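You operate a simulated robot arm through the tools that you are given. There is no shell and no other tool. Be economical: measure what you need, move in short steps, check, and stop when the job is done.

The job below is to be done with a simulated robot arm. You get a single attempt, and the scene is never put back.

JOB
Close up: lids on the blue and green tins, dauber in its cup, display off, slide in.

The check looks at the end state, three seconds after you hand in, the way a careful person would. Anything else that was tipped, shoved, dropped, spilled or broken makes it a failure. A push-on lid holds only when it is set on centred and level and pressed home; a screw cap is set on level and turned clockwise until tight.

ROBOT AND FRAMES
A 7-joint arm with a two-finger parallel gripper, fixed in place. Base frame: the origin is at the foot of the arm, x ahead of it, y to its left, z up; the work surface is at about z = 1. Lengths are in cm, angles in rad, forces in N, time in s.
With the tool pointing down near the work surface it reaches from about 24 to 62 cm from the base axis. Its first joint turns from -1.152 to 1.152 rad. Payload 2.6 kg.
The TCP is the grasp point between the finger pads, 3 cm short of the fingertips. In the tool frame z runs along the fingers and y along their closing line. Largest opening 9.4 cm; finger width 2.8, thickness 1; the body of the gripper, 5 by 9.6 cm, starts 5.5 cm behind the TCP.
Orientation is that of the tool frame in the base frame, as a unit quaternion [x, y, z, w]. With the fingers straight down and closing along the base's y, the tool's x points along the base's -x, its y along +y and its z along -z.

CONTROLS
- The arm moves only by the tool servo_tool. Its argument "series" is a list of rows, each a list of 7 numbers: the shift along the tool's x, y, z in cm, then the turn, a rotation vector about the tool's x, y, z in rad, then the gripper command, from -1 (shut) to 1 (fully open), values between in proportion. In form: [[dx, dy, dz, ax, ay, az, claw], ...]. A call has 1 to 12 rows; each row is the pose to reach, as a shift and turn from the pose commanded when the call began, along the tool's axes at that moment. Each row takes 0.2 s and may step no farther than 5 cm and 0.15 rad from the row before; otherwise, or with a gripper value out of range, the whole call is refused. A pose out of reach is approached as far as the arm can. The call stops where the force on the tool passes 70 N (or 10 N more than at its start, if that is more) or the arm is blocked; 0.2 s more then pass. Each finger travels about 7.2 cm/s and halts on what it meets, pressing with about 42 N; the grip force reading is that of the motor and also rises with nothing between the fingers. The clock runs only during rows and for 0.2 s after the last one: add rows that repeat a pose to give the fingers time. It gives the time, the measured TCP pose, the force on the tool (base axes), the opening and the grip force at its end, in the units of the frame above (readings bear some noise), with the torque about the TCP (base axes, N m) and any sound that the robot's microphone picked up.
- Cameras (640 x 400 px; columns grow to the right, rows downward): "scene" is fixed at [4.28, 43.38, 56.94]; the picture's right is [-0.73, -0.68, 0.00], its down [-0.36, 0.39, -0.85] and it looks along [0.58, -0.62, -0.53] (base axes); focal length 311 px, centre (320, 200). "wrist" rides on the gripper at [7.6, 1.4, -10.2] in the tool frame; the picture's right is [-0.18, 0.98, 0.00], its down [-0.75, -0.14, -0.64] and it looks along [-0.63, -0.12, 0.77] (tool axes); focal length 243 px, centre (320, 200). There is no depth. A picture from a camera that has moved, and an enlarged one, comes with that camera's place and axes in the base frame and with its lens.
- get_image(camera): a new picture of that camera. It takes no simulated time.
- inspect(camera, box): a new picture of the part [left, top, right, bottom] of that camera's present view, enlarged. It takes no simulated time.
- hand_in(): hands the job in; it is judged then, once.

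Work in short steps. Places have to be worked out from the pictures, the camera data and where the tool is seen: move nearer, look again, correct. Check each grasp and each placing, and mend what went wrong. You have 120 turns and 84 pictures in all, those below and enlarged ones among them. Open the gripper and draw the arm clear of the work before you hand the job in, unless the task says otherwise; then end with one line.

The tools are called after "Emit:" as name(argument=value, ...) on one line, values as JSON. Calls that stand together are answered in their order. servo_tool: Moves the arm, as the interface text tells. Its arguments: {"type":"object","properties":{"series":{"type":"array","items":{"type":"array","items":{"type":"number"}}}},"required":["series"]} The other tools are called the same way: get_image (camera) takes a picture; inspect (camera, box) takes an enlarged picture of a part of a camera's view; hand_in () hands the job in.

At the start:

```text
time_s: 0.0
tcp_pos: [26.39, -20.18, 31.8]
ee_rot: [0.0, 1.0, 0.0, 0.0]
force: [-0.3, 0.6, 0.7]
ft_torque: [-0.01, -0.01, 0.01]
finger_gap: 9.43
gripper_force: 0.0
```

scene: 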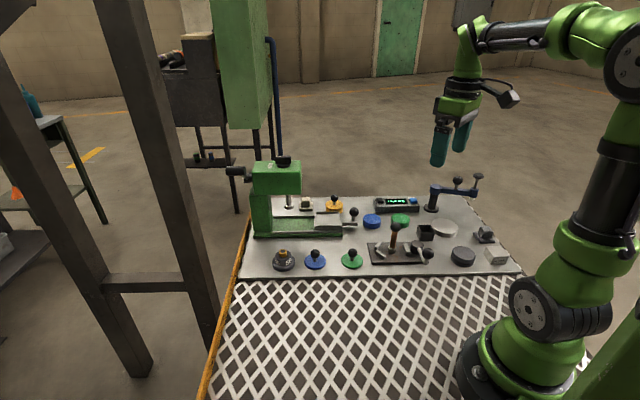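
wrist: 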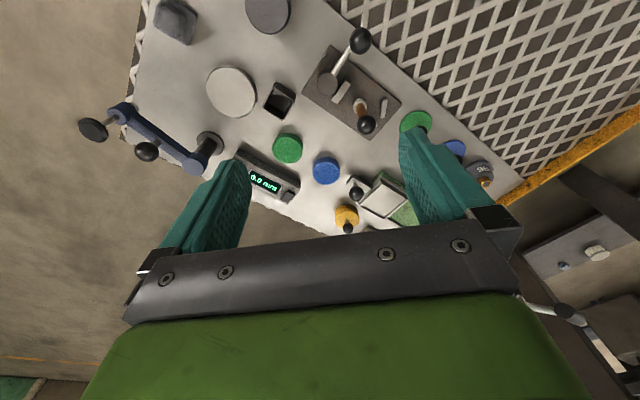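

I start with enlarged views of the work area to identify the objects.

Emit:
inspect(camera="scene", box=[230, 150, 390, 280])

Emit:
inspect(camera="scene", box=[360, 160, 520, 280])

Emit:
inspect(camera="wrist", box=[80, 0, 520, 240])

```text
3.08 times, centred on (310, 215) of scene
camera zoom: at [4.28, 43.38, 56.94], right [-0.73, -0.68, 0.0], down [-0.36, 0.39, -0.85], along [0.58, -0.62, -0.53], focal length 958 px, centre (351, 154)
```

zoom: 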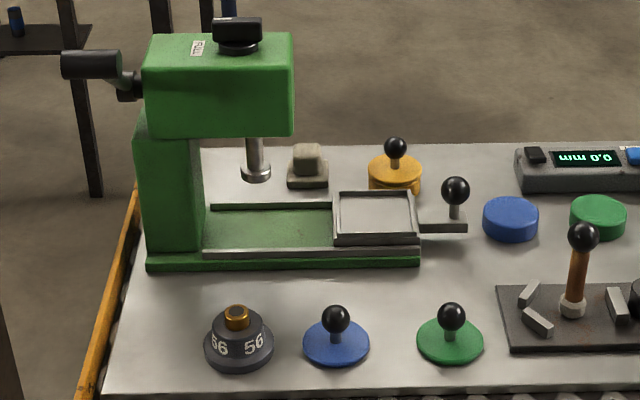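

```text
3.33 times, centred on (440, 220) of scene
camera zoom: at [4.28, 43.38, 56.94], right [-0.73, -0.68, 0.0], down [-0.36, 0.39, -0.85], along [0.58, -0.62, -0.53], focal length 1038 px, centre (-80, 133)
```

zoom: 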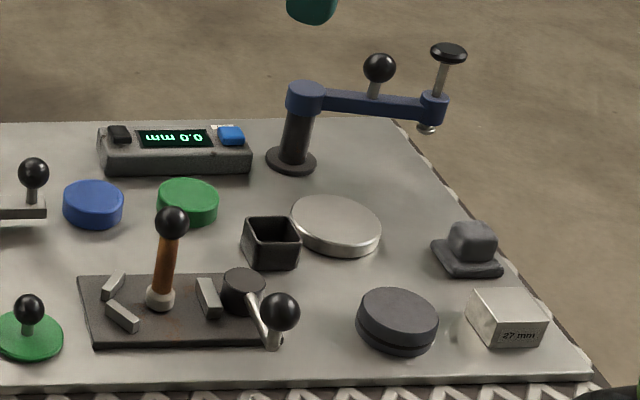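

```text
1.45 times, centred on (300, 120) of wrist
camera zoom: at [18.77, -18.79, 42.03], right [0.18, 0.98, 0.0], down [0.75, -0.14, 0.64], along [0.63, -0.12, -0.77], focal length 353 px, centre (349, 316)
```

zoom: 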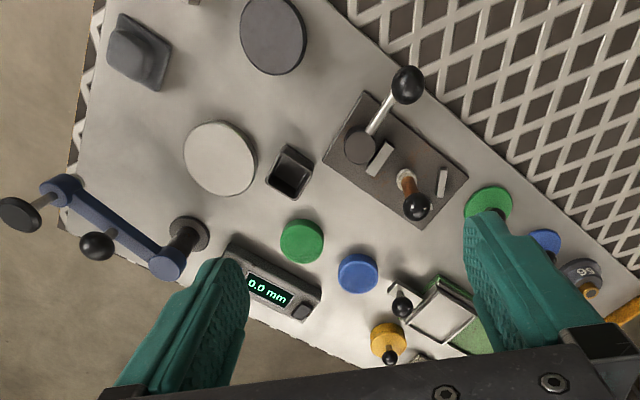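

The tins look like the blue and green cylinders, with knobbed lids at the front. I'll move closer with the wrist camera to identify the dauber, cup and display buttons.

Emit:
servo_tool(series=[[-3, 1, 3, 0, 0, 0, 1], [-6, 2, 6, 0, 0, 0, 1], [-8, 2, 8, 0, 0, 0, 1], [-8, 2, 8, 0, 0, 0, 1]])

Emit:
get_image(camera="wrist")

Emit:
inspect(camera="scene", box=[364, 190, 444, 270])

Emit:
inspect(camera="scene", box=[370, 185, 430, 225])

```text
time_s: 1.0
tcp_pos: [34.36, -18.3, 23.73]
ee_rot: [0.0, 1.0, -0.001, 0.0]
force: [1.1, 0.9, -0.5]
ft_torque: [0.01, 0.08, -0.01]
finger_gap: 9.39
gripper_force: 0.1
```

```text
78 pictures are left
camera wrist: at [26.76, -16.8, 33.95], right [0.18, 0.98, 0.0], down [0.75, -0.14, 0.64], along [0.63, -0.12, -0.77], focal length 243 px, centre (320, 200)
```

wrist: 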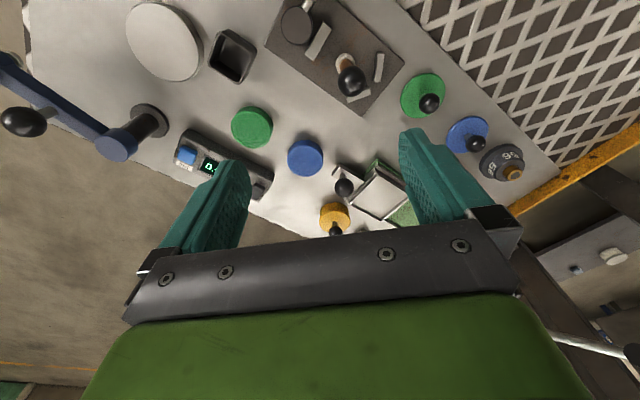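

```text
5.00 times, centred on (404, 230) of scene
camera zoom: at [4.28, 43.38, 56.94], right [-0.73, -0.68, 0.0], down [-0.36, 0.39, -0.85], along [0.58, -0.62, -0.53], focal length 1557 px, centre (-100, 50)
```

zoom: 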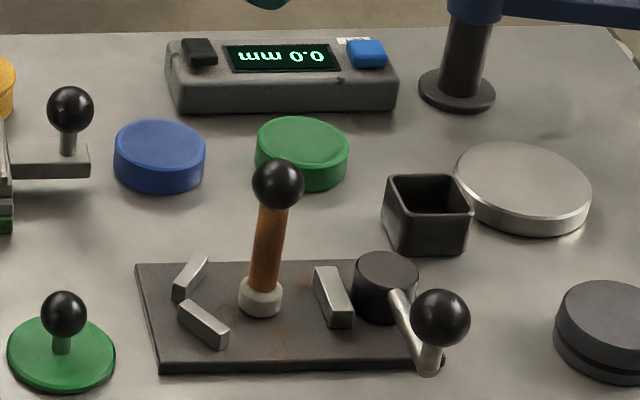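

```text
10.00 times, centred on (400, 205) of scene
camera zoom: at [4.28, 43.38, 56.94], right [-0.73, -0.68, 0.0], down [-0.36, 0.39, -0.85], along [0.58, -0.62, -0.53], focal length 3113 px, centre (-480, 150)
```

zoom: 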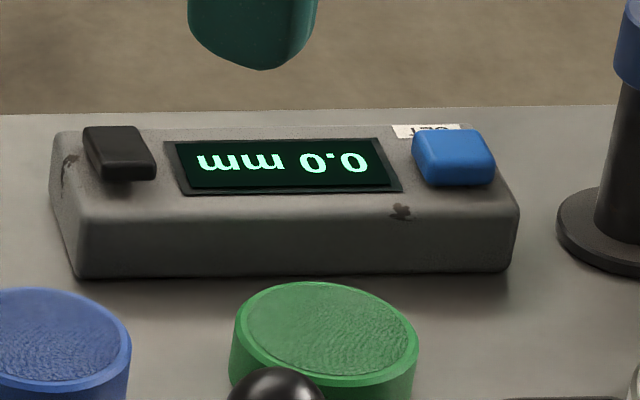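

The blue button is marked SET, so the black one is probably the power switch (I'll check it later). The dauber stands on the jig plate and the cup is the black square one. Two views put the green lid's knob at about (38.85, -5.65), so I go above it.

Emit:
servo_tool(series=[[-1, 3, 2.8, 0, 0, 0, 0.2], [-2, 6, 5.6, 0, 0, 0, 0.2], [-3, 9, 8.4, 0, 0, 0, 0.2], [-4.46, 12.53, 11.8, 0, 0, 0, 0.2], [-4.46, 12.53, 11.8, 0, 0, 0, 0.2]])

Emit:
get_image(camera="wrist")

Emit:
inspect(camera="scene", box=[260, 180, 420, 280])

```text
refused: row 4 steps farther than a row can; nothing moved
```

```text
75 pictures are left
camera wrist: at [26.76, -16.8, 33.95], right [0.18, 0.98, 0.0], down [0.75, -0.14, 0.64], along [0.63, -0.12, -0.77], focal length 243 px, centre (320, 200)
```

wrist: 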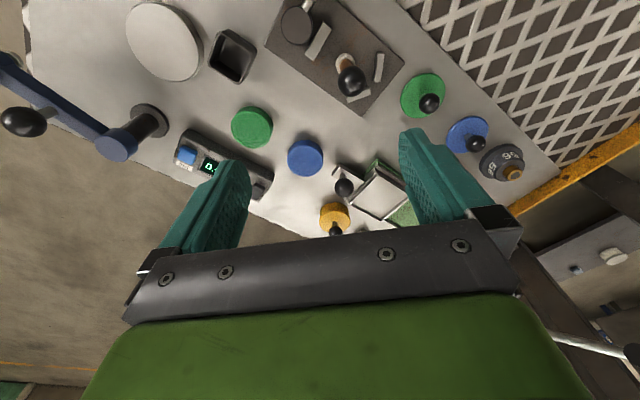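

```text
4.00 times, centred on (340, 230) of scene
camera zoom: at [4.28, 43.38, 56.94], right [-0.73, -0.68, 0.0], down [-0.36, 0.39, -0.85], along [0.58, -0.62, -0.53], focal length 1245 px, centre (240, 80)
```

zoom: 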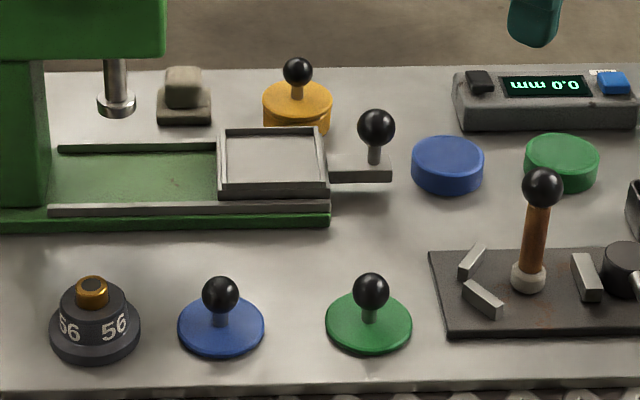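

The last row stepped too far, so I redo it with even steps.

Emit:
servo_tool(series=[[-0.9, 2.5, 2.36, 0, 0, 0, 0.2], [-1.8, 5, 4.72, 0, 0, 0, 0.2], [-2.7, 7.5, 7.1, 0, 0, 0, 0.2], [-3.6, 10, 9.4, 0, 0, 0, 0.2], [-4.46, 12.53, 11.8, 0, 0, 0, 0.2], [-4.46, 12.53, 11.8, 0, 0, 0, 0.2]])

Emit:
get_image(camera="wrist")

Emit:
inspect(camera="scene", box=[260, 180, 420, 280])

```text
time_s: 2.4
tcp_pos: [38.75, -5.83, 12.07]
ee_rot: [0.0, 1.0, 0.001, 0.0]
force: [0.5, 0.8, -0.6]
ft_torque: [0.01, 0.01, 0.02]
finger_gap: 5.63
gripper_force: 0.1
```

```text
73 pictures are left
camera wrist: at [31.21, -4.29, 22.33], right [0.18, 0.98, 0.0], down [0.75, -0.14, 0.64], along [0.63, -0.12, -0.77], focal length 243 px, centre (320, 200)
```

wrist: 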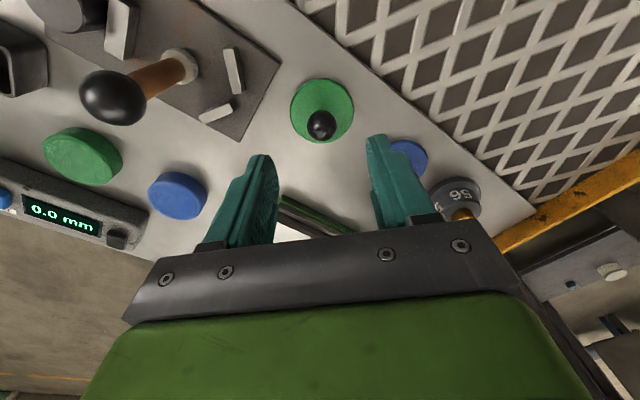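

```text
4.00 times, centred on (340, 230) of scene
camera zoom: at [4.28, 43.38, 56.94], right [-0.73, -0.68, 0.0], down [-0.36, 0.39, -0.85], along [0.58, -0.62, -0.53], focal length 1245 px, centre (240, 80)
```

zoom: 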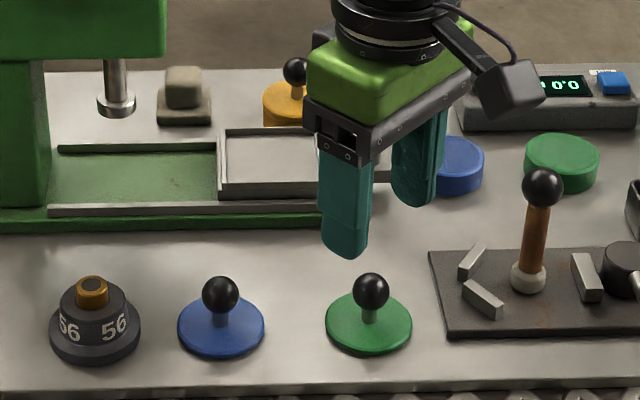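

The ball is estimated at (38.8, -5.7), straight under the TCP. I descend to z≈5 and close.

Emit:
servo_tool(series=[[0, 0, 3, 0, 0, 0, 0.0], [0, 0, 5.5, 0, 0, 0, 0.0], [0, 0, 7, 0, 0, 0, 0.0], [0, 0, 7, 0, 0, 0, 0.0]])

Emit:
inspect(camera="scene", box=[310, 210, 390, 280])

Emit:
inspect(camera="wrist", box=[200, 80, 440, 240])

```text
time_s: 3.4
tcp_pos: [38.8, -5.74, 5.2]
ee_rot: [0.001, 1.0, -0.001, 0.0]
force: [-0.8, 0.1, 0.6]
ft_torque: [0.04, -0.02, 0.02]
finger_gap: 4.69
gripper_force: 0.0
```

```text
5.71 times, centred on (350, 245) of scene
camera zoom: at [4.28, 43.38, 56.94], right [-0.73, -0.68, 0.0], down [-0.36, 0.39, -0.85], along [0.58, -0.62, -0.53], focal length 1779 px, centre (149, -57)
```

zoom: 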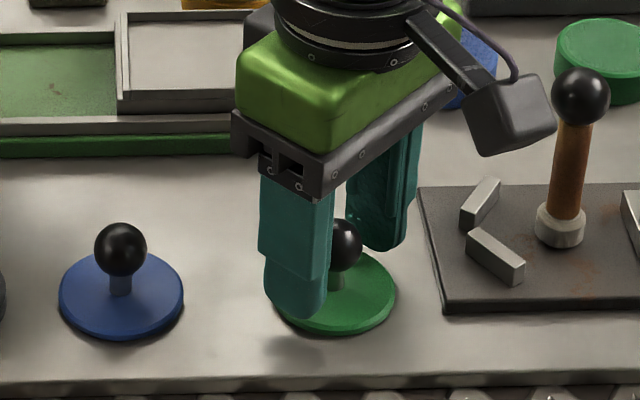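

```text
2.50 times, centred on (320, 160) of wrist
camera zoom: at [31.31, -4.21, 15.36], right [0.18, 0.98, 0.0], down [0.75, -0.14, 0.64], along [0.63, -0.12, -0.77], focal length 606 px, centre (320, 300)
```

zoom: 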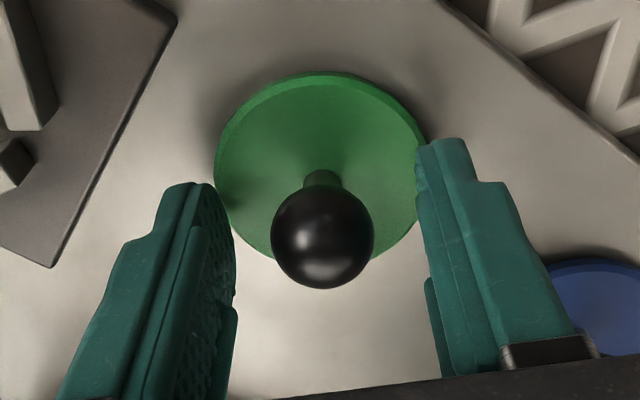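

The fingers straddle the ball nicely. I nudge slightly forward and close on it.

Emit:
servo_tool(series=[[-0.15, 0.1, 0.2, 0, 0, 0, 0], [-0.15, 0.1, 0.2, 0, 0, 0, -1], [-0.15, 0.1, 0.2, 0, 0, 0, -1], [-0.15, 0.1, 0.2, 0, 0, 0, -1], [-0.15, 0.1, 0.2, 0, 0, 0, -1], [-0.15, 0.1, 0.2, 0, 0, 0, -1]])

```text
time_s: 4.8
tcp_pos: [38.93, -5.69, 5.0]
ee_rot: [0.001, 1.0, -0.001, 0.001]
force: [-0.8, 0.2, 0.7]
ft_torque: [-0.01, -0.05, -0.01]
finger_gap: 2.19
gripper_force: 42.3
```

Gripped at 2.19 cm. I lift and look.

Emit:
servo_tool(series=[[0, 0, -2, 0, 0, 0, -1], [0, 0, -5, 0, 0, 0, -1], [0, 0, -8, 0, 0, 0, -1], [0, 0, -10, 0, 0, 0, -1], [0, 0, -10, 0, 0, 0, -1]])

Emit:
inspect(camera="wrist", box=[200, 80, 440, 240])

Emit:
inspect(camera="scene", box=[310, 160, 430, 240])

```text
time_s: 6.0
tcp_pos: [38.84, -5.76, 14.87]
ee_rot: [0.0, 1.0, 0.0, 0.0]
force: [0.6, 0.5, -0.6]
ft_torque: [-0.01, -0.01, -0.02]
finger_gap: 2.18
gripper_force: 42.1
```

```text
2.50 times, centred on (320, 160) of wrist
camera zoom: at [31.32, -4.21, 25.07], right [0.18, 0.98, 0.0], down [0.75, -0.14, 0.64], along [0.63, -0.12, -0.77], focal length 606 px, centre (320, 300)
```

zoom: 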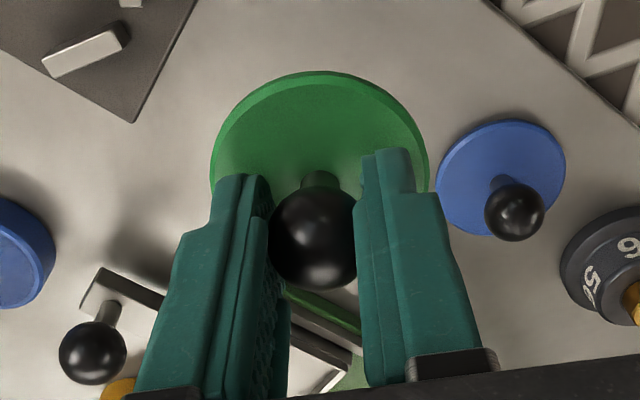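

```text
5.00 times, centred on (370, 200) of scene
camera zoom: at [4.28, 43.38, 56.94], right [-0.73, -0.68, 0.0], down [-0.36, 0.39, -0.85], along [0.58, -0.62, -0.53], focal length 1557 px, centre (70, 200)
```

zoom: 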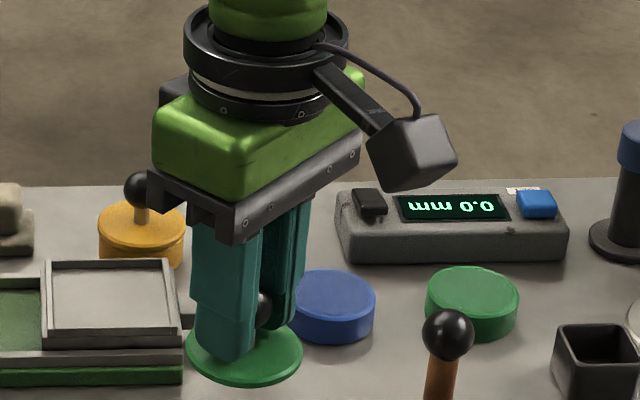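

The lid hangs level with its knob right under the TCP. I carry it at this height to above the green tin at about (38.4, -28.3).

Emit:
servo_tool(series=[[0.1, -3.7, 0, 0, 0, 0, -1], [0.2, -7.4, 0, 0, 0, 0, -1], [0.3, -11.1, 0, 0, 0, 0, -1], [0.4, -14.8, 0, 0, 0, 0, -1], [0.5, -18.6, 0, 0, 0, 0, -1], [0.5, -22.6, 0, 0, 0, 0, -1], [0.5, -22.6, 2.5, 0, 0, 0, -1], [0.5, -22.6, 2.5, 0, 0, 0, -1]])

Emit:
get_image(camera="wrist")

Emit:
inspect(camera="scene", box=[350, 170, 450, 240])

```text
time_s: 7.8
tcp_pos: [38.55, -28.12, 12.32]
ee_rot: [0.0, 1.0, -0.001, -0.001]
force: [0.2, 0.5, -1.5]
ft_torque: [-0.02, 0.0, 0.0]
finger_gap: 2.2
gripper_force: 42.1
```

```text
67 pictures are left
camera wrist: at [30.97, -26.69, 22.54], right [0.18, 0.98, 0.0], down [0.75, -0.14, 0.64], along [0.63, -0.12, -0.77], focal length 243 px, centre (320, 200)
```

wrist: 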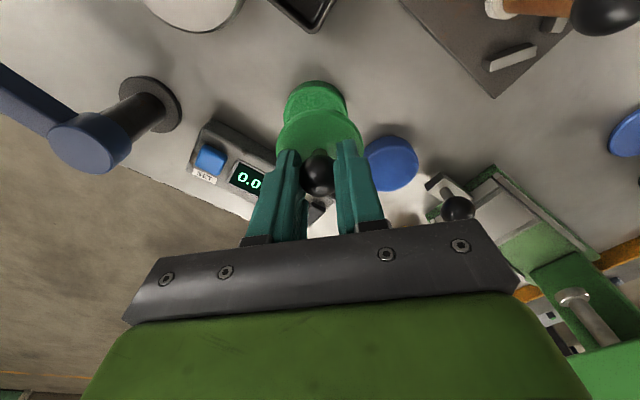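

```text
5.71 times, centred on (400, 205) of scene
camera zoom: at [4.28, 43.38, 56.94], right [-0.73, -0.68, 0.0], down [-0.36, 0.39, -0.85], along [0.58, -0.62, -0.53], focal length 1779 px, centre (-137, 171)
```

zoom: 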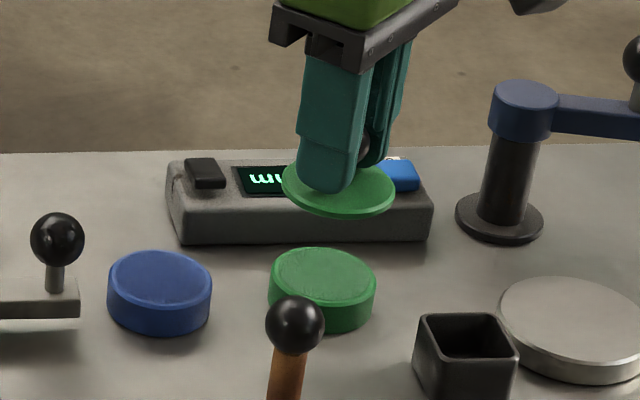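

I compare lid and tin more closely before lowering.

Emit:
inspect(camera="wrist", box=[240, 60, 400, 220])

```text
2.50 times, centred on (320, 140) of wrist
camera zoom: at [30.97, -26.69, 22.54], right [0.18, 0.98, 0.0], down [0.75, -0.14, 0.64], along [0.63, -0.12, -0.77], focal length 606 px, centre (320, 350)
```

zoom: 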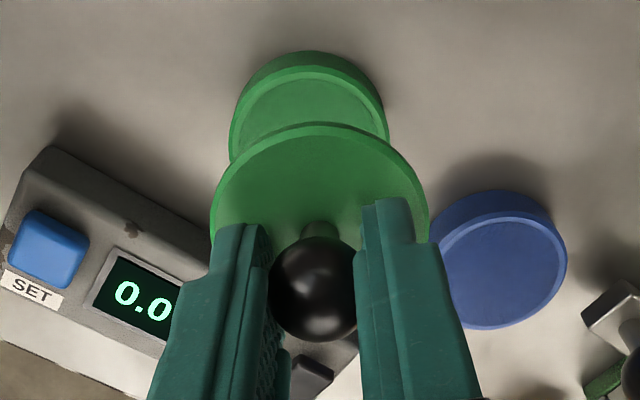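

The tin's centre comes out at about (38.45, -28.4), with its top near z≈3. I shift 0.25 cm in -y and lower to about 1 cm above it.

Emit:
servo_tool(series=[[0, -0.25, 1.5, 0, 0, 0, -1], [0, -0.25, 3, 0, 0, 0, -1], [0, -0.25, 4.1, 0, 0, 0, -1], [0, -0.25, 4.1, 0, 0, 0, -1]])

Emit:
inspect(camera="wrist", box=[240, 60, 400, 220])

Emit:
inspect(camera="scene", box=[370, 190, 430, 240])

```text
time_s: 8.8
tcp_pos: [38.34, -28.36, 7.98]
ee_rot: [0.0, 1.0, -0.001, 0.001]
force: [0.0, -0.3, -0.3]
ft_torque: [0.0, 0.02, 0.04]
finger_gap: 2.19
gripper_force: 41.9
```

```text
2.50 times, centred on (320, 140) of wrist
camera zoom: at [30.87, -26.95, 18.28], right [0.18, 0.98, 0.0], down [0.75, -0.14, 0.64], along [0.63, -0.12, -0.77], focal length 606 px, centre (320, 350)
```

zoom: 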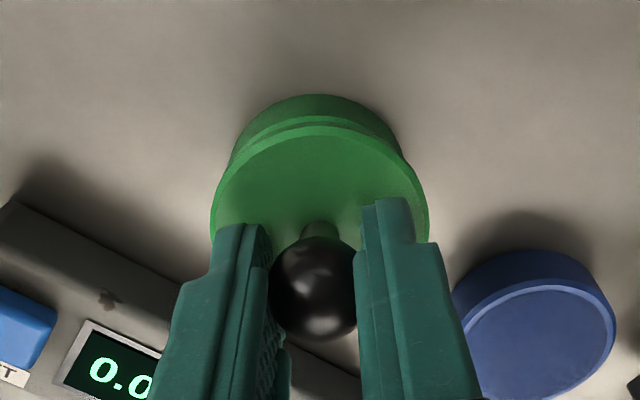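

```text
8.00 times, centred on (400, 215) of scene
camera zoom: at [4.28, 43.38, 56.94], right [-0.73, -0.68, 0.0], down [-0.36, 0.39, -0.85], along [0.58, -0.62, -0.53], focal length 2491 px, centre (-320, 80)
```

zoom: 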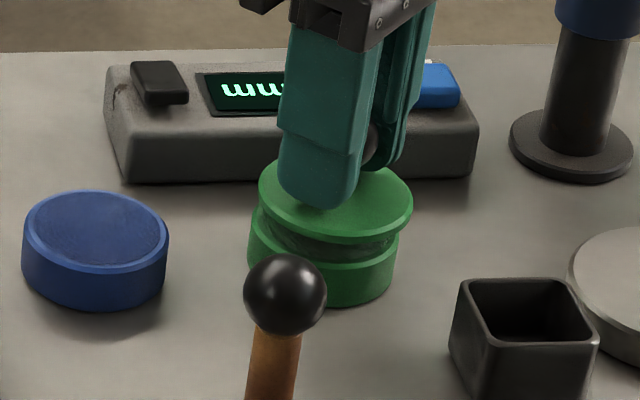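

Both views suggest the lid is about 0.3 cm short in x. I correct that and lower a bit more.

Emit:
servo_tool(series=[[-0.3, 0.05, 0.3, 0, 0, 0, -1], [-0.3, 0.05, 0.5, 0, 0, 0, -1], [-0.3, 0.05, 0.5, 0, 0, 0, -1]])

Emit:
inspect(camera="wrist", box=[270, 80, 370, 160])

Emit:
inspect(camera="scene", box=[385, 200, 425, 232])

```text
time_s: 9.6
tcp_pos: [38.74, -28.29, 7.63]
ee_rot: [0.0, 1.0, -0.001, 0.0]
force: [-0.2, -0.1, -1.6]
ft_torque: [-0.01, 0.01, -0.02]
finger_gap: 2.18
gripper_force: 42.2
```

```text
5.00 times, centred on (320, 120) of wrist
camera zoom: at [31.15, -26.95, 17.87], right [0.18, 0.98, 0.0], down [0.75, -0.14, 0.64], along [0.63, -0.12, -0.77], focal length 1213 px, centre (320, 600)
```

zoom: 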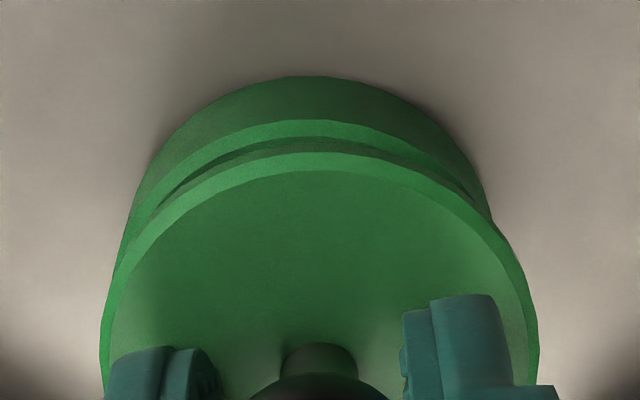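

```text
12.50 times, centred on (405, 216) of scene
camera zoom: at [4.28, 43.38, 56.94], right [-0.73, -0.68, 0.0], down [-0.36, 0.39, -0.85], along [0.58, -0.62, -0.53], focal length 3892 px, centre (-742, 0)
```

zoom: 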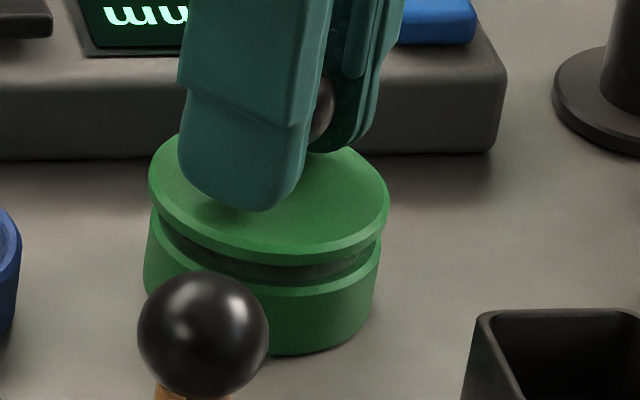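

Alignment now looks within about 1 mm in both views. I nudge 0.1 cm in -y and lower gently to contact.

Emit:
servo_tool(series=[[0.05, -0.08, 0.2, 0, 0, 0, -1], [0.05, -0.08, 0.4, 0, 0, 0, -1], [0.05, -0.08, 0.6, 0, 0, 0, -1], [0.05, -0.08, 0.8, 0, 0, 0, -1], [0.05, -0.08, 0.8, 0, 0, 0, -1]])

Emit:
inspect(camera="wrist", box=[270, 80, 370, 160])

Emit:
inspect(camera="scene", box=[385, 200, 425, 232])

```text
time_s: 10.8
tcp_pos: [38.68, -28.47, 6.99]
ee_rot: [0.0, 1.0, -0.001, 0.001]
force: [-9.1, 2.2, 18.4]
ft_torque: [0.06, 0.29, 0.01]
finger_gap: 2.15
gripper_force: 42.1
heard: snap
```

```text
5.00 times, centred on (320, 120) of wrist
camera zoom: at [31.09, -27.04, 17.2], right [0.18, 0.98, 0.0], down [0.75, -0.14, 0.64], along [0.63, -0.12, -0.77], focal length 1213 px, centre (320, 600)
```

zoom: 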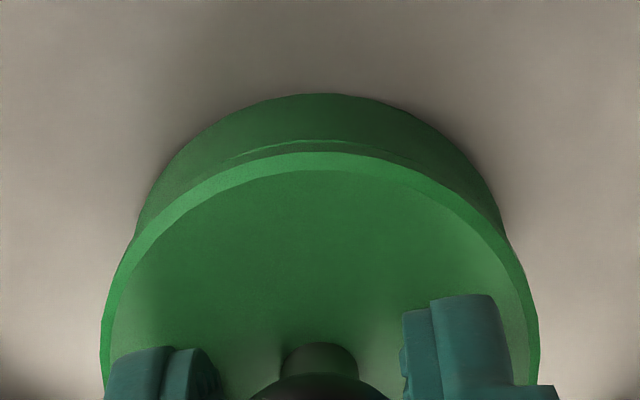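

```text
12.50 times, centred on (405, 216) of scene
camera zoom: at [4.27, 43.38, 56.94], right [-0.73, -0.68, 0.0], down [-0.36, 0.39, -0.85], along [0.58, -0.62, -0.53], focal length 3892 px, centre (-742, 0)
```

zoom: 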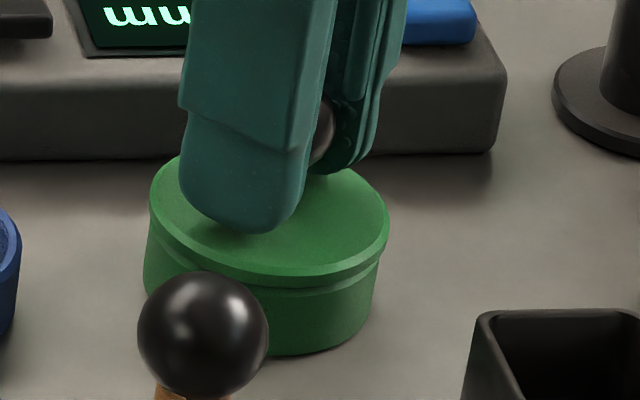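

A snap was heard. I press further to make sure it is home all round.

Emit:
servo_tool(series=[[0.05, 0, 0.2, 0, 0, 0, -1], [0.05, 0, 0.4, 0, 0, 0, -1], [0.05, 0, 0.5, 0, 0, 0, -1]])

Emit:
inspect(camera="scene", box=[385, 200, 425, 232])

```text
time_s: 11.6
tcp_pos: [38.77, -28.47, 6.83]
ee_rot: [0.0, 1.0, -0.002, 0.004]
force: [-20.6, 8.6, 52.1]
ft_torque: [0.17, 0.25, 0.0]
finger_gap: 2.2
gripper_force: 42.1
```

```text
12.50 times, centred on (405, 216) of scene
camera zoom: at [4.26, 43.4, 56.93], right [-0.73, -0.68, 0.0], down [-0.36, 0.39, -0.85], along [0.58, -0.62, -0.53], focal length 3892 px, centre (-742, 0)
```

zoom: 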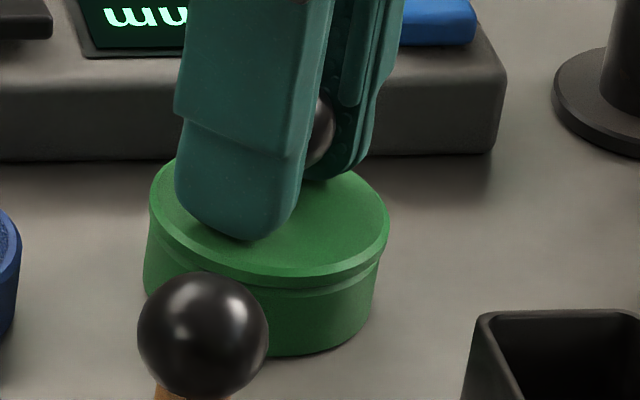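

The lid stayed put under 52 N, so it is home. I unload, open a little and lift away.

Emit:
servo_tool(series=[[0, 0, -0.5, 0, 0, 0, -1], [0, 0, -0.5, 0, 0, 0, -0.1], [0, 0, -0.5, 0, 0, 0, -0.1], [0, 0, -0.5, 0, 0, 0, -0.1], [0, 0, -3.5, 0, 0, 0, -0.1], [0, 0, -7, 0, 0, 0, -0.1], [0, 0, -7, 0, 0, 0, -0.1]])

Emit:
inspect(camera="scene", box=[370, 190, 430, 240])

Emit:
get_image(camera="wrist")

```text
time_s: 13.2
tcp_pos: [38.61, -28.53, 13.38]
ee_rot: [0.0, 1.0, 0.0, 0.0]
force: [-1.5, 0.0, 0.6]
ft_torque: [0.02, -0.02, 0.0]
finger_gap: 4.23
gripper_force: 0.0
```

```text
8.00 times, centred on (400, 215) of scene
camera zoom: at [4.28, 43.38, 56.94], right [-0.73, -0.68, 0.0], down [-0.36, 0.39, -0.85], along [0.58, -0.62, -0.53], focal length 2491 px, centre (-320, 80)
```

zoom: 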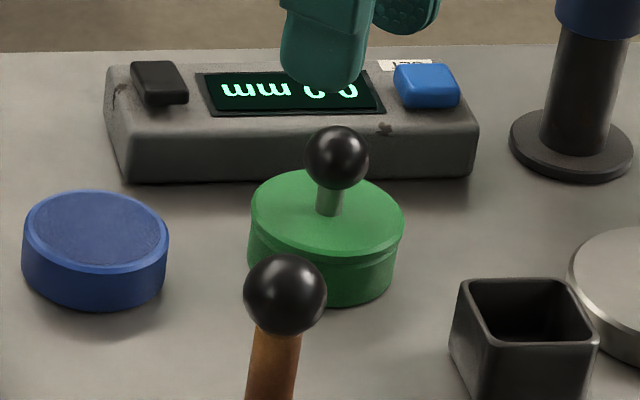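

```text
56 pictures are left
camera wrist: at [31.0, -27.1, 23.6], right [0.18, 0.98, 0.0], down [0.75, -0.14, 0.64], along [0.63, -0.12, -0.77], focal length 243 px, centre (320, 200)
```

wrist: 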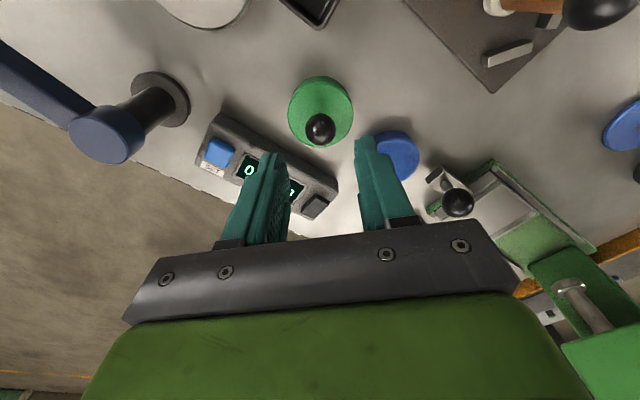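

The green lid is on and level. Next is the blue lid, with its knob at about (45.5, 1.05); I travel high.

Emit:
servo_tool(series=[[0, 2, -3, 0, 0, 0, 0.0], [-0.2, 6, -3, 0, 0, 0, 0.0], [-0.5, 10, -3, 0, 0, 0, 0.0], [-1, 14, -3, 0, 0, 0, 0.0], [-2, 18, -3, 0, 0, 0, 0.0], [-3.5, 22, -3, 0, 0, 0, 0.0], [-5.2, 26, -3, 0, 0, 0, 0.0], [-6.85, 29.55, -2, 0, 0, 0, 0.0], [-6.85, 29.55, 0.5, 0, 0, 0, 0.0], [-6.85, 29.55, 0.5, 0, 0, 0, 0.0]])

Emit:
get_image(camera="wrist")

```text
time_s: 15.4
tcp_pos: [45.44, 1.17, 12.79]
ee_rot: [0.0, 1.0, 0.0, 0.0]
force: [-0.2, 0.1, -0.3]
ft_torque: [0.0, -0.01, 0.0]
finger_gap: 4.69
gripper_force: 0.1
```

```text
55 pictures are left
camera wrist: at [37.92, 2.6, 22.93], right [0.18, 0.98, 0.0], down [0.75, -0.14, 0.64], along [0.63, -0.12, -0.77], focal length 243 px, centre (320, 200)
```

wrist: 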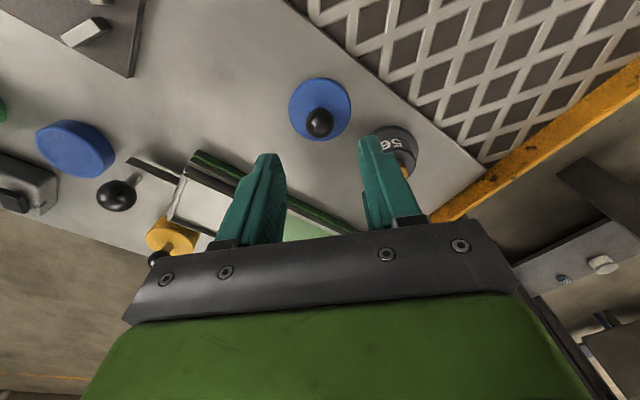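

The ball is at about (45.7, 1.0). I narrow the opening to keep clear of the 56 weight, then descend.

Emit:
servo_tool(series=[[-0.2, -0.1, 2, 0, 0, 0, -0.2], [-0.2, -0.1, 4.5, 0, 0, 0, -0.2], [-0.2, -0.1, 7, 0, 0, 0, -0.2], [-0.2, -0.1, 7.7, 0, 0, 0, -0.2], [-0.2, -0.1, 7.7, 0, 0, 0, -0.2]])

Emit:
inspect(camera="wrist", box=[200, 80, 440, 240])

```text
time_s: 16.6
tcp_pos: [45.63, 1.01, 5.18]
ee_rot: [0.0, 1.0, 0.0, 0.0]
force: [-0.1, 0.1, 0.2]
ft_torque: [0.0, -0.01, -0.02]
finger_gap: 3.74
gripper_force: 0.0
```

```text
2.50 times, centred on (320, 160) of wrist
camera zoom: at [38.06, 2.46, 15.42], right [0.18, 0.98, 0.0], down [0.75, -0.14, 0.64], along [0.63, -0.12, -0.77], focal length 606 px, centre (320, 300)
```

zoom: 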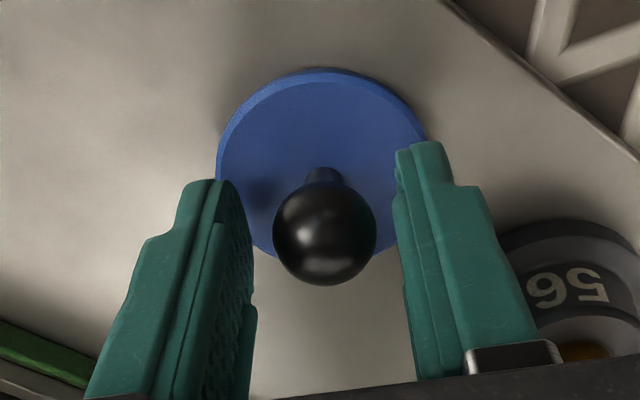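

Well centred, so I lower 0.2, close and lift.

Emit:
servo_tool(series=[[-0.1, 0.05, 0.2, 0, 0, 0, -0.2], [-0.1, 0.05, 0.2, 0, 0, 0, -1], [-0.1, 0.05, 0.2, 0, 0, 0, -1], [-0.1, 0.05, 0.2, 0, 0, 0, -1], [-0.1, 0.05, 0.2, 0, 0, 0, -1], [-0.1, 0.05, -3, 0, 0, 0, -1], [-0.1, 0.05, -6.5, 0, 0, 0, -1], [-0.1, 0.05, -9.8, 0, 0, 0, -1], [-0.1, 0.05, -9.8, 0, 0, 0, -1]])

Emit:
inspect(camera="wrist", box=[200, 80, 440, 240])

```text
time_s: 18.6
tcp_pos: [45.66, 1.02, 15.11]
ee_rot: [-0.001, 1.0, 0.0, -0.001]
force: [-0.4, 0.0, -1.0]
ft_torque: [0.01, -0.02, -0.02]
finger_gap: 2.19
gripper_force: 41.6
```

```text
2.50 times, centred on (320, 160) of wrist
camera zoom: at [38.1, 2.48, 25.31], right [0.18, 0.98, 0.0], down [0.75, -0.14, 0.64], along [0.63, -0.12, -0.77], focal length 606 px, centre (320, 300)
```

zoom: 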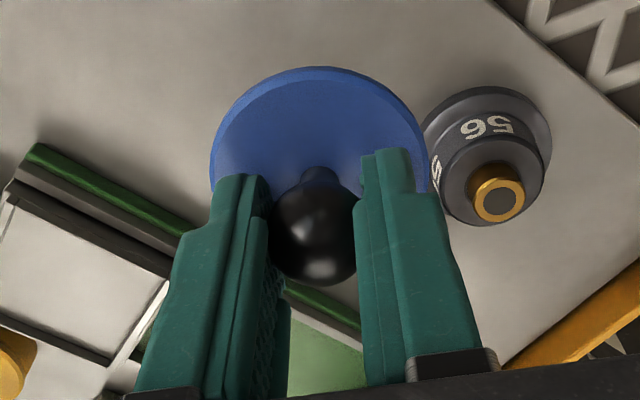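

Lid held level. I carry it to above the blue tin at about (44.5, -22.4).

Emit:
servo_tool(series=[[0.2, -3.9, 0, 0, 0, 0, -1], [0.4, -7.8, 0, 0, 0, 0, -1], [0.6, -11.7, 0, 0, 0, 0, -1], [0.8, -15.6, 0, 0, 0, 0, -1], [1, -19.5, 0, 0, 0, 0, -1], [1.2, -23.45, 0, 0, 0, 0, -1], [1.2, -23.45, 3.5, 0, 0, 0, -1], [1.2, -23.45, 6.5, 0, 0, 0, -1], [1.2, -23.45, 6.5, 0, 0, 0, -1]])

Emit:
inspect(camera="wrist", box=[270, 80, 370, 160])

Emit:
inspect(camera="scene", box=[352, 200, 392, 232])

```text
time_s: 20.6
tcp_pos: [44.53, -22.44, 8.31]
ee_rot: [-0.001, 1.0, 0.0, 0.0]
force: [0.4, 1.2, -0.3]
ft_torque: [-0.03, 0.0, 0.01]
finger_gap: 2.17
gripper_force: 42.3
```

```text
5.00 times, centred on (320, 120) of wrist
camera zoom: at [37.04, -20.96, 18.52], right [0.18, 0.98, 0.0], down [0.75, -0.14, 0.64], along [0.63, -0.12, -0.77], focal length 1213 px, centre (320, 600)
```

zoom: 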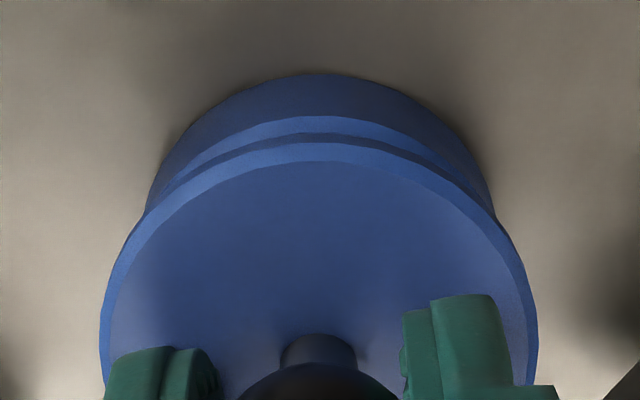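

```text
12.50 times, centred on (372, 216) of scene
camera zoom: at [4.28, 43.38, 56.94], right [-0.73, -0.68, 0.0], down [-0.36, 0.39, -0.85], along [0.58, -0.62, -0.53], focal length 3892 px, centre (-330, 0)
```

zoom: 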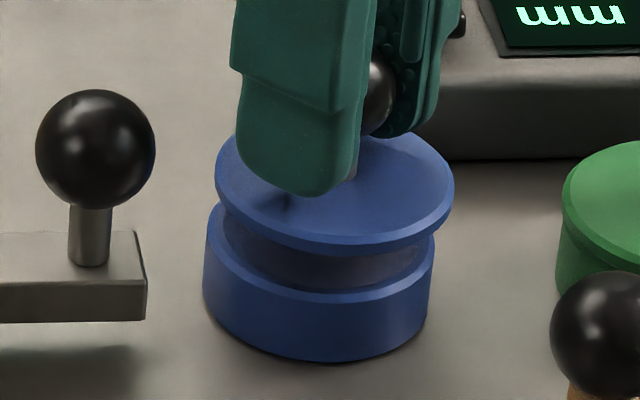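

Both views agree the lid needs about +0.2 in x and +0.15 in y. I correct that and lower partway.

Emit:
servo_tool(series=[[-0.2, 0.15, 0.3, 0, 0, 0, -1], [-0.2, 0.15, 0.7, 0, 0, 0, -1], [-0.2, 0.15, 0.7, 0, 0, 0, -1]])

Emit:
inspect(camera="wrist", box=[270, 80, 370, 160])

Emit:
inspect(camera="scene", box=[352, 200, 392, 232])

```text
time_s: 21.4
tcp_pos: [44.68, -22.33, 7.74]
ee_rot: [0.0, 1.0, 0.0, 0.0]
force: [0.9, 1.2, -1.0]
ft_torque: [0.0, 0.01, 0.0]
finger_gap: 2.2
gripper_force: 41.4
```

```text
5.00 times, centred on (320, 120) of wrist
camera zoom: at [37.22, -20.77, 17.98], right [0.18, 0.98, 0.0], down [0.75, -0.14, 0.64], along [0.63, -0.12, -0.77], focal length 1213 px, centre (320, 600)
```

zoom: 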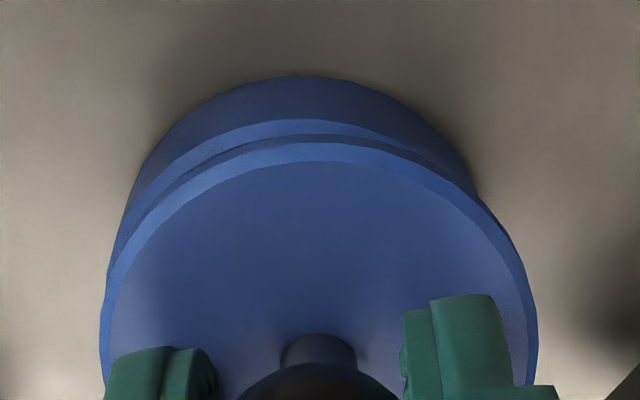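

```text
12.50 times, centred on (372, 216) of scene
camera zoom: at [4.28, 43.38, 56.94], right [-0.73, -0.68, 0.0], down [-0.36, 0.39, -0.85], along [0.58, -0.62, -0.53], focal length 3892 px, centre (-330, 0)
```

zoom: 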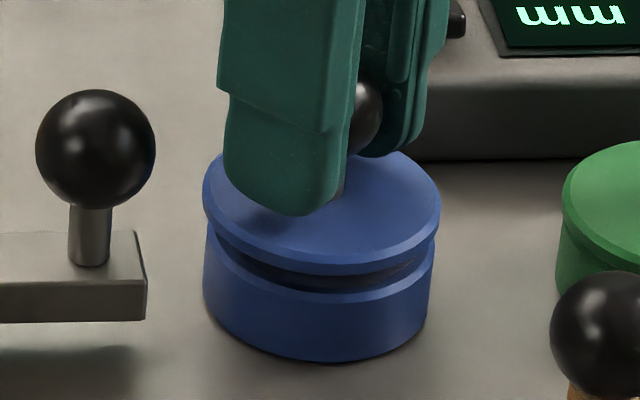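

I nudge 0.12 in -y and lower to contact.

Emit:
servo_tool(series=[[0, -0.12, 0.2, 0, 0, 0, -1], [0, -0.12, 0.4, 0, 0, 0, -1], [0, -0.12, 0.6, 0, 0, 0, -1], [0, -0.12, 0.8, 0, 0, 0, -1], [0, -0.12, 1.0, 0, 0, 0, -1], [0, -0.12, 1.0, 0, 0, 0, -1]])

Emit:
inspect(camera="scene", box=[352, 200, 392, 232])

```text
time_s: 22.8
tcp_pos: [44.73, -22.52, 7.12]
ee_rot: [0.001, 1.0, -0.001, 0.002]
force: [-15.6, 6.2, 36.4]
ft_torque: [0.06, 0.51, 0.01]
finger_gap: 2.2
gripper_force: 42.3
heard: snap
```

```text
12.50 times, centred on (372, 216) of scene
camera zoom: at [4.26, 43.39, 56.94], right [-0.73, -0.68, 0.0], down [-0.36, 0.39, -0.85], along [0.58, -0.62, -0.53], focal length 3892 px, centre (-330, 0)
```

zoom: 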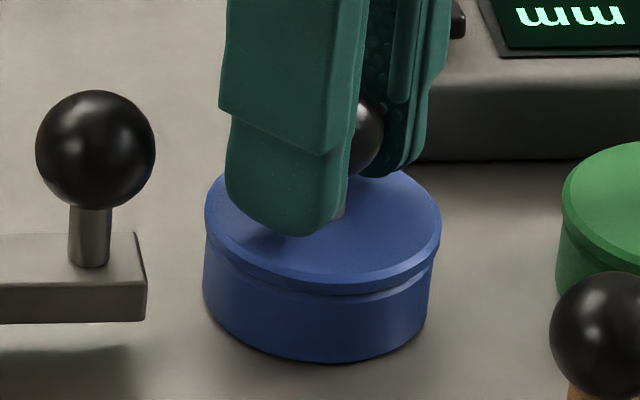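

Snap heard and it looks seated. A little more pressure to be sure, then release and lift.

Emit:
servo_tool(series=[[0, 0, 0.2, 0, 0, 0, -1], [0, 0, 0.2, 0, 0, 0, -1], [0, 0, -0.9, 0, 0, 0, -1], [0, 0, -0.9, 0, 0, 0, -0.1], [0, 0, -0.9, 0, 0, 0, -0.1], [0, 0, -0.9, 0, 0, 0, -0.1], [0, 0, -4, 0, 0, 0, -0.1], [0, 0, -7.5, 0, 0, 0, -0.1], [0, 0, -10, 0, 0, 0, -0.1], [0, 0, -10, 0, 0, 0, -0.1]])

Emit:
inspect(camera="scene", box=[352, 190, 412, 235])

Emit:
get_image(camera="wrist")

```text
time_s: 25.0
tcp_pos: [44.46, -22.51, 16.86]
ee_rot: [0.0, 1.0, -0.001, 0.001]
force: [0.3, 0.0, -0.3]
ft_torque: [0.0, 0.01, 0.01]
finger_gap: 4.22
gripper_force: 0.0
heard: snap
```

```text
8.89 times, centred on (382, 212) of scene
camera zoom: at [4.28, 43.38, 56.94], right [-0.73, -0.68, 0.0], down [-0.36, 0.39, -0.85], along [0.58, -0.62, -0.53], focal length 2767 px, centre (-231, 89)
```

zoom: 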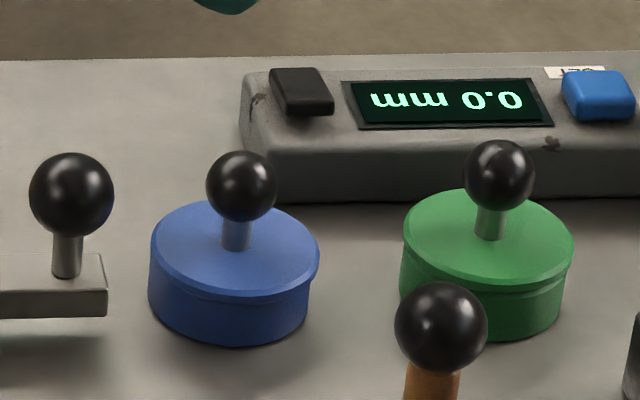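

```text
46 pictures are left
camera wrist: at [36.95, -21.06, 27.0], right [0.18, 0.98, 0.0], down [0.75, -0.14, 0.64], along [0.63, -0.12, -0.77], focal length 243 px, centre (320, 200)
```

wrist: 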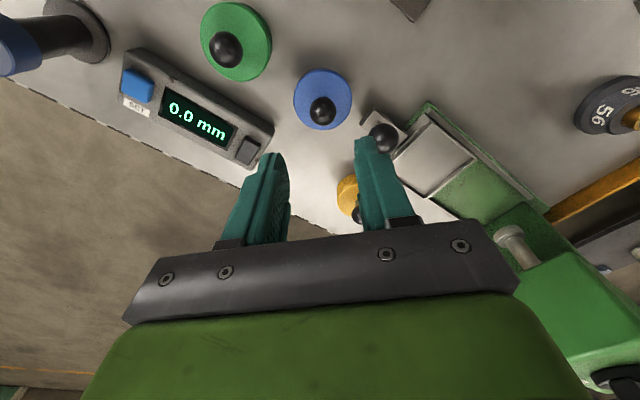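

A second snap was heard, either on the press or on the lift, so I inspect the blue lid's seating closely.

Emit:
inspect(camera="scene", box=[357, 200, 387, 230])

Emit:
inspect(camera="scene", box=[386, 200, 416, 230])

```text
13.33 times, centred on (372, 215) of scene
camera zoom: at [4.28, 43.38, 56.94], right [-0.73, -0.68, 0.0], down [-0.36, 0.39, -0.85], along [0.58, -0.62, -0.53], focal length 4151 px, centre (-373, 0)
```

zoom: 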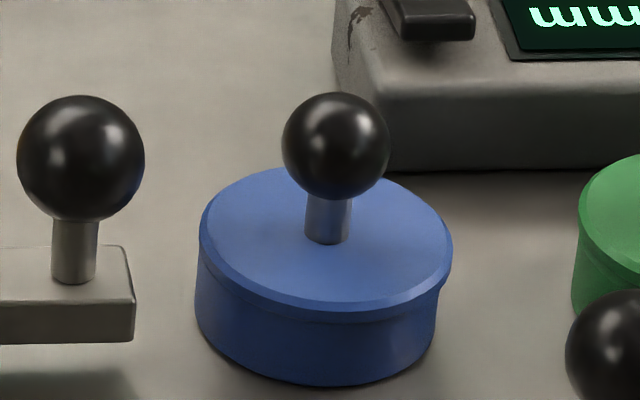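

```text
13.33 times, centred on (401, 215) of scene
camera zoom: at [4.28, 43.38, 56.94], right [-0.73, -0.68, 0.0], down [-0.36, 0.39, -0.85], along [0.58, -0.62, -0.53], focal length 4151 px, centre (-760, 0)
```

zoom: 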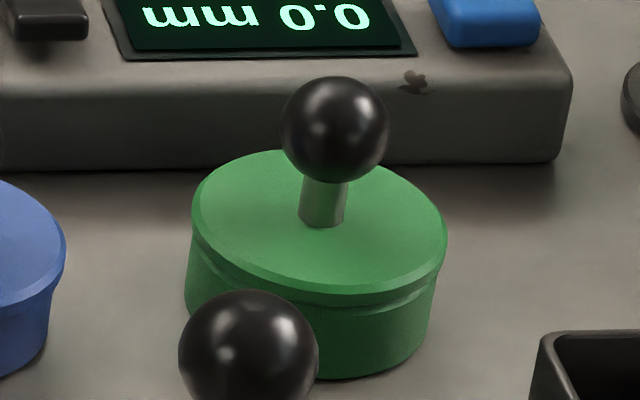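

The blue lid now sits flush; the second snap came with the harder press. The green one still shows a thin gap, so I'll press both from above with closed fingertips on the knobs, blue first.

Emit:
servo_tool(series=[[-0.15, 0.05, 1, 0, 0, 0, -1], [-0.15, 0.05, 3, 0, 0, 0, -1], [-0.15, 0.05, 5.5, 0, 0, 0, -1], [-0.15, 0.05, 6.4, 0, 0, 0, -1], [-0.15, 0.05, 6.8, 0, 0, 0, -1], [-0.15, 0.05, 7.2, 0, 0, 0, -1], [-0.15, 0.05, 7.5, 0, 0, 0, -1], [-0.15, 0.05, 7.8, 0, 0, 0, -1], [-0.15, 0.05, 8.0, 0, 0, 0, -1]])

```text
time_s: 26.7
tcp_pos: [44.96, -22.37, 9.97]
ee_rot: [0.002, 1.0, -0.001, 0.006]
force: [-2.9, 1.0, 8.6]
ft_torque: [0.07, 0.14, 0.02]
finger_gap: 0.0
gripper_force: 32.6
stopped in row 8: the force on the tool passed its limit at 74 N (the readings are from after the stop); the commanded pose is now the measured one
```

Blue held 74 N without moving. Now green, with its knob at about (38.65, -28.4).

Emit:
servo_tool(series=[[0, 0, -3, 0, 0, 0, -1], [2.1, -2, -3, 0, 0, 0, -1], [4.2, -4, -3, 0, 0, 0, -1], [6.25, -6.05, -3, 0, 0, 0, -1], [6.25, -6.05, -1.2, 0, 0, 0, -1], [6.25, -6.05, -0.6, 0, 0, 0, -1], [6.25, -6.05, -0.2, 0, 0, 0, -1], [6.25, -6.05, 0.2, 0, 0, 0, -1], [6.25, -6.05, 0.6, 0, 0, 0, -1], [6.25, -6.05, 0.9, 0, 0, 0, -1], [6.25, -6.05, 1.2, 0, 0, 0, -1]])

Emit:
inspect(camera="scene", box=[386, 200, 416, 230])

```text
time_s: 28.7
tcp_pos: [38.82, -28.59, 10.17]
ee_rot: [0.004, 1.0, -0.002, 0.008]
force: [-4.1, 3.1, 8.9]
ft_torque: [0.06, 0.11, 0.02]
finger_gap: 0.0
gripper_force: 33.0
heard: snap
stopped in row 9: the force on the tool passed its limit at 78 N (the readings are from after the stop); the commanded pose is now the measured one
```

```text
13.33 times, centred on (401, 215) of scene
camera zoom: at [4.28, 43.38, 56.94], right [-0.73, -0.68, 0.0], down [-0.36, 0.39, -0.85], along [0.58, -0.62, -0.53], focal length 4151 px, centre (-760, 0)
```

zoom: 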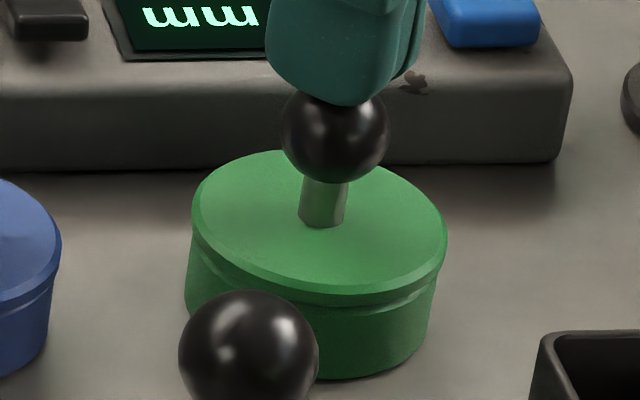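

Another snap, but the blue lid's edge now looks different. I look at blue again.

Emit:
inspect(camera="scene", box=[357, 200, 387, 230])

```text
13.33 times, centred on (372, 215) of scene
camera zoom: at [4.28, 43.38, 56.94], right [-0.73, -0.68, 0.0], down [-0.36, 0.39, -0.85], along [0.58, -0.62, -0.53], focal length 4151 px, centre (-373, 0)
```

zoom: 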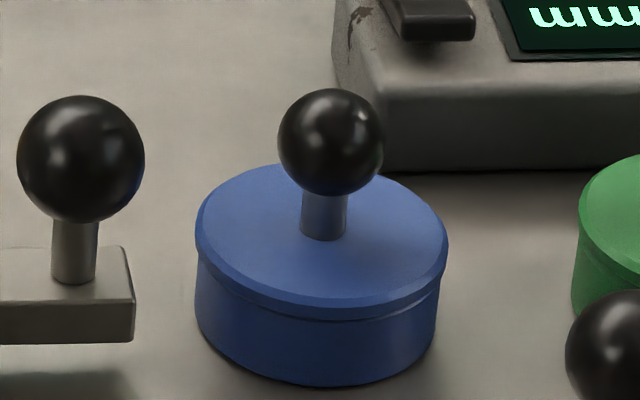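

The blue lid evidently popped loose on the lift and the top press reseated it; both lids now look alike. To confirm, I press green again and listen.

Emit:
servo_tool(series=[[0, 0, -0.8, 0, 0, 0, -1], [0, 0, -0.8, 0, 0, 0, -1], [0, 0, -0.3, 0, 0, 0, -1], [0, 0, 0, 0, 0, 0, -1], [0, 0, 0.2, 0, 0, 0, -1], [0, 0, 0.4, 0, 0, 0, -1], [0, 0, 0.6, 0, 0, 0, -1], [0, 0, 0.8, 0, 0, 0, -1]])

```text
time_s: 30.2
tcp_pos: [38.92, -28.52, 10.06]
ee_rot: [0.007, 1.0, -0.002, 0.01]
force: [-3.4, 3.1, 9.1]
ft_torque: [0.1, 0.16, 0.05]
finger_gap: 0.01
gripper_force: 33.2
stopped in row 7: the force on the tool passed its limit at 73 N (the readings are from after the stop); the commanded pose is now the measured one
```

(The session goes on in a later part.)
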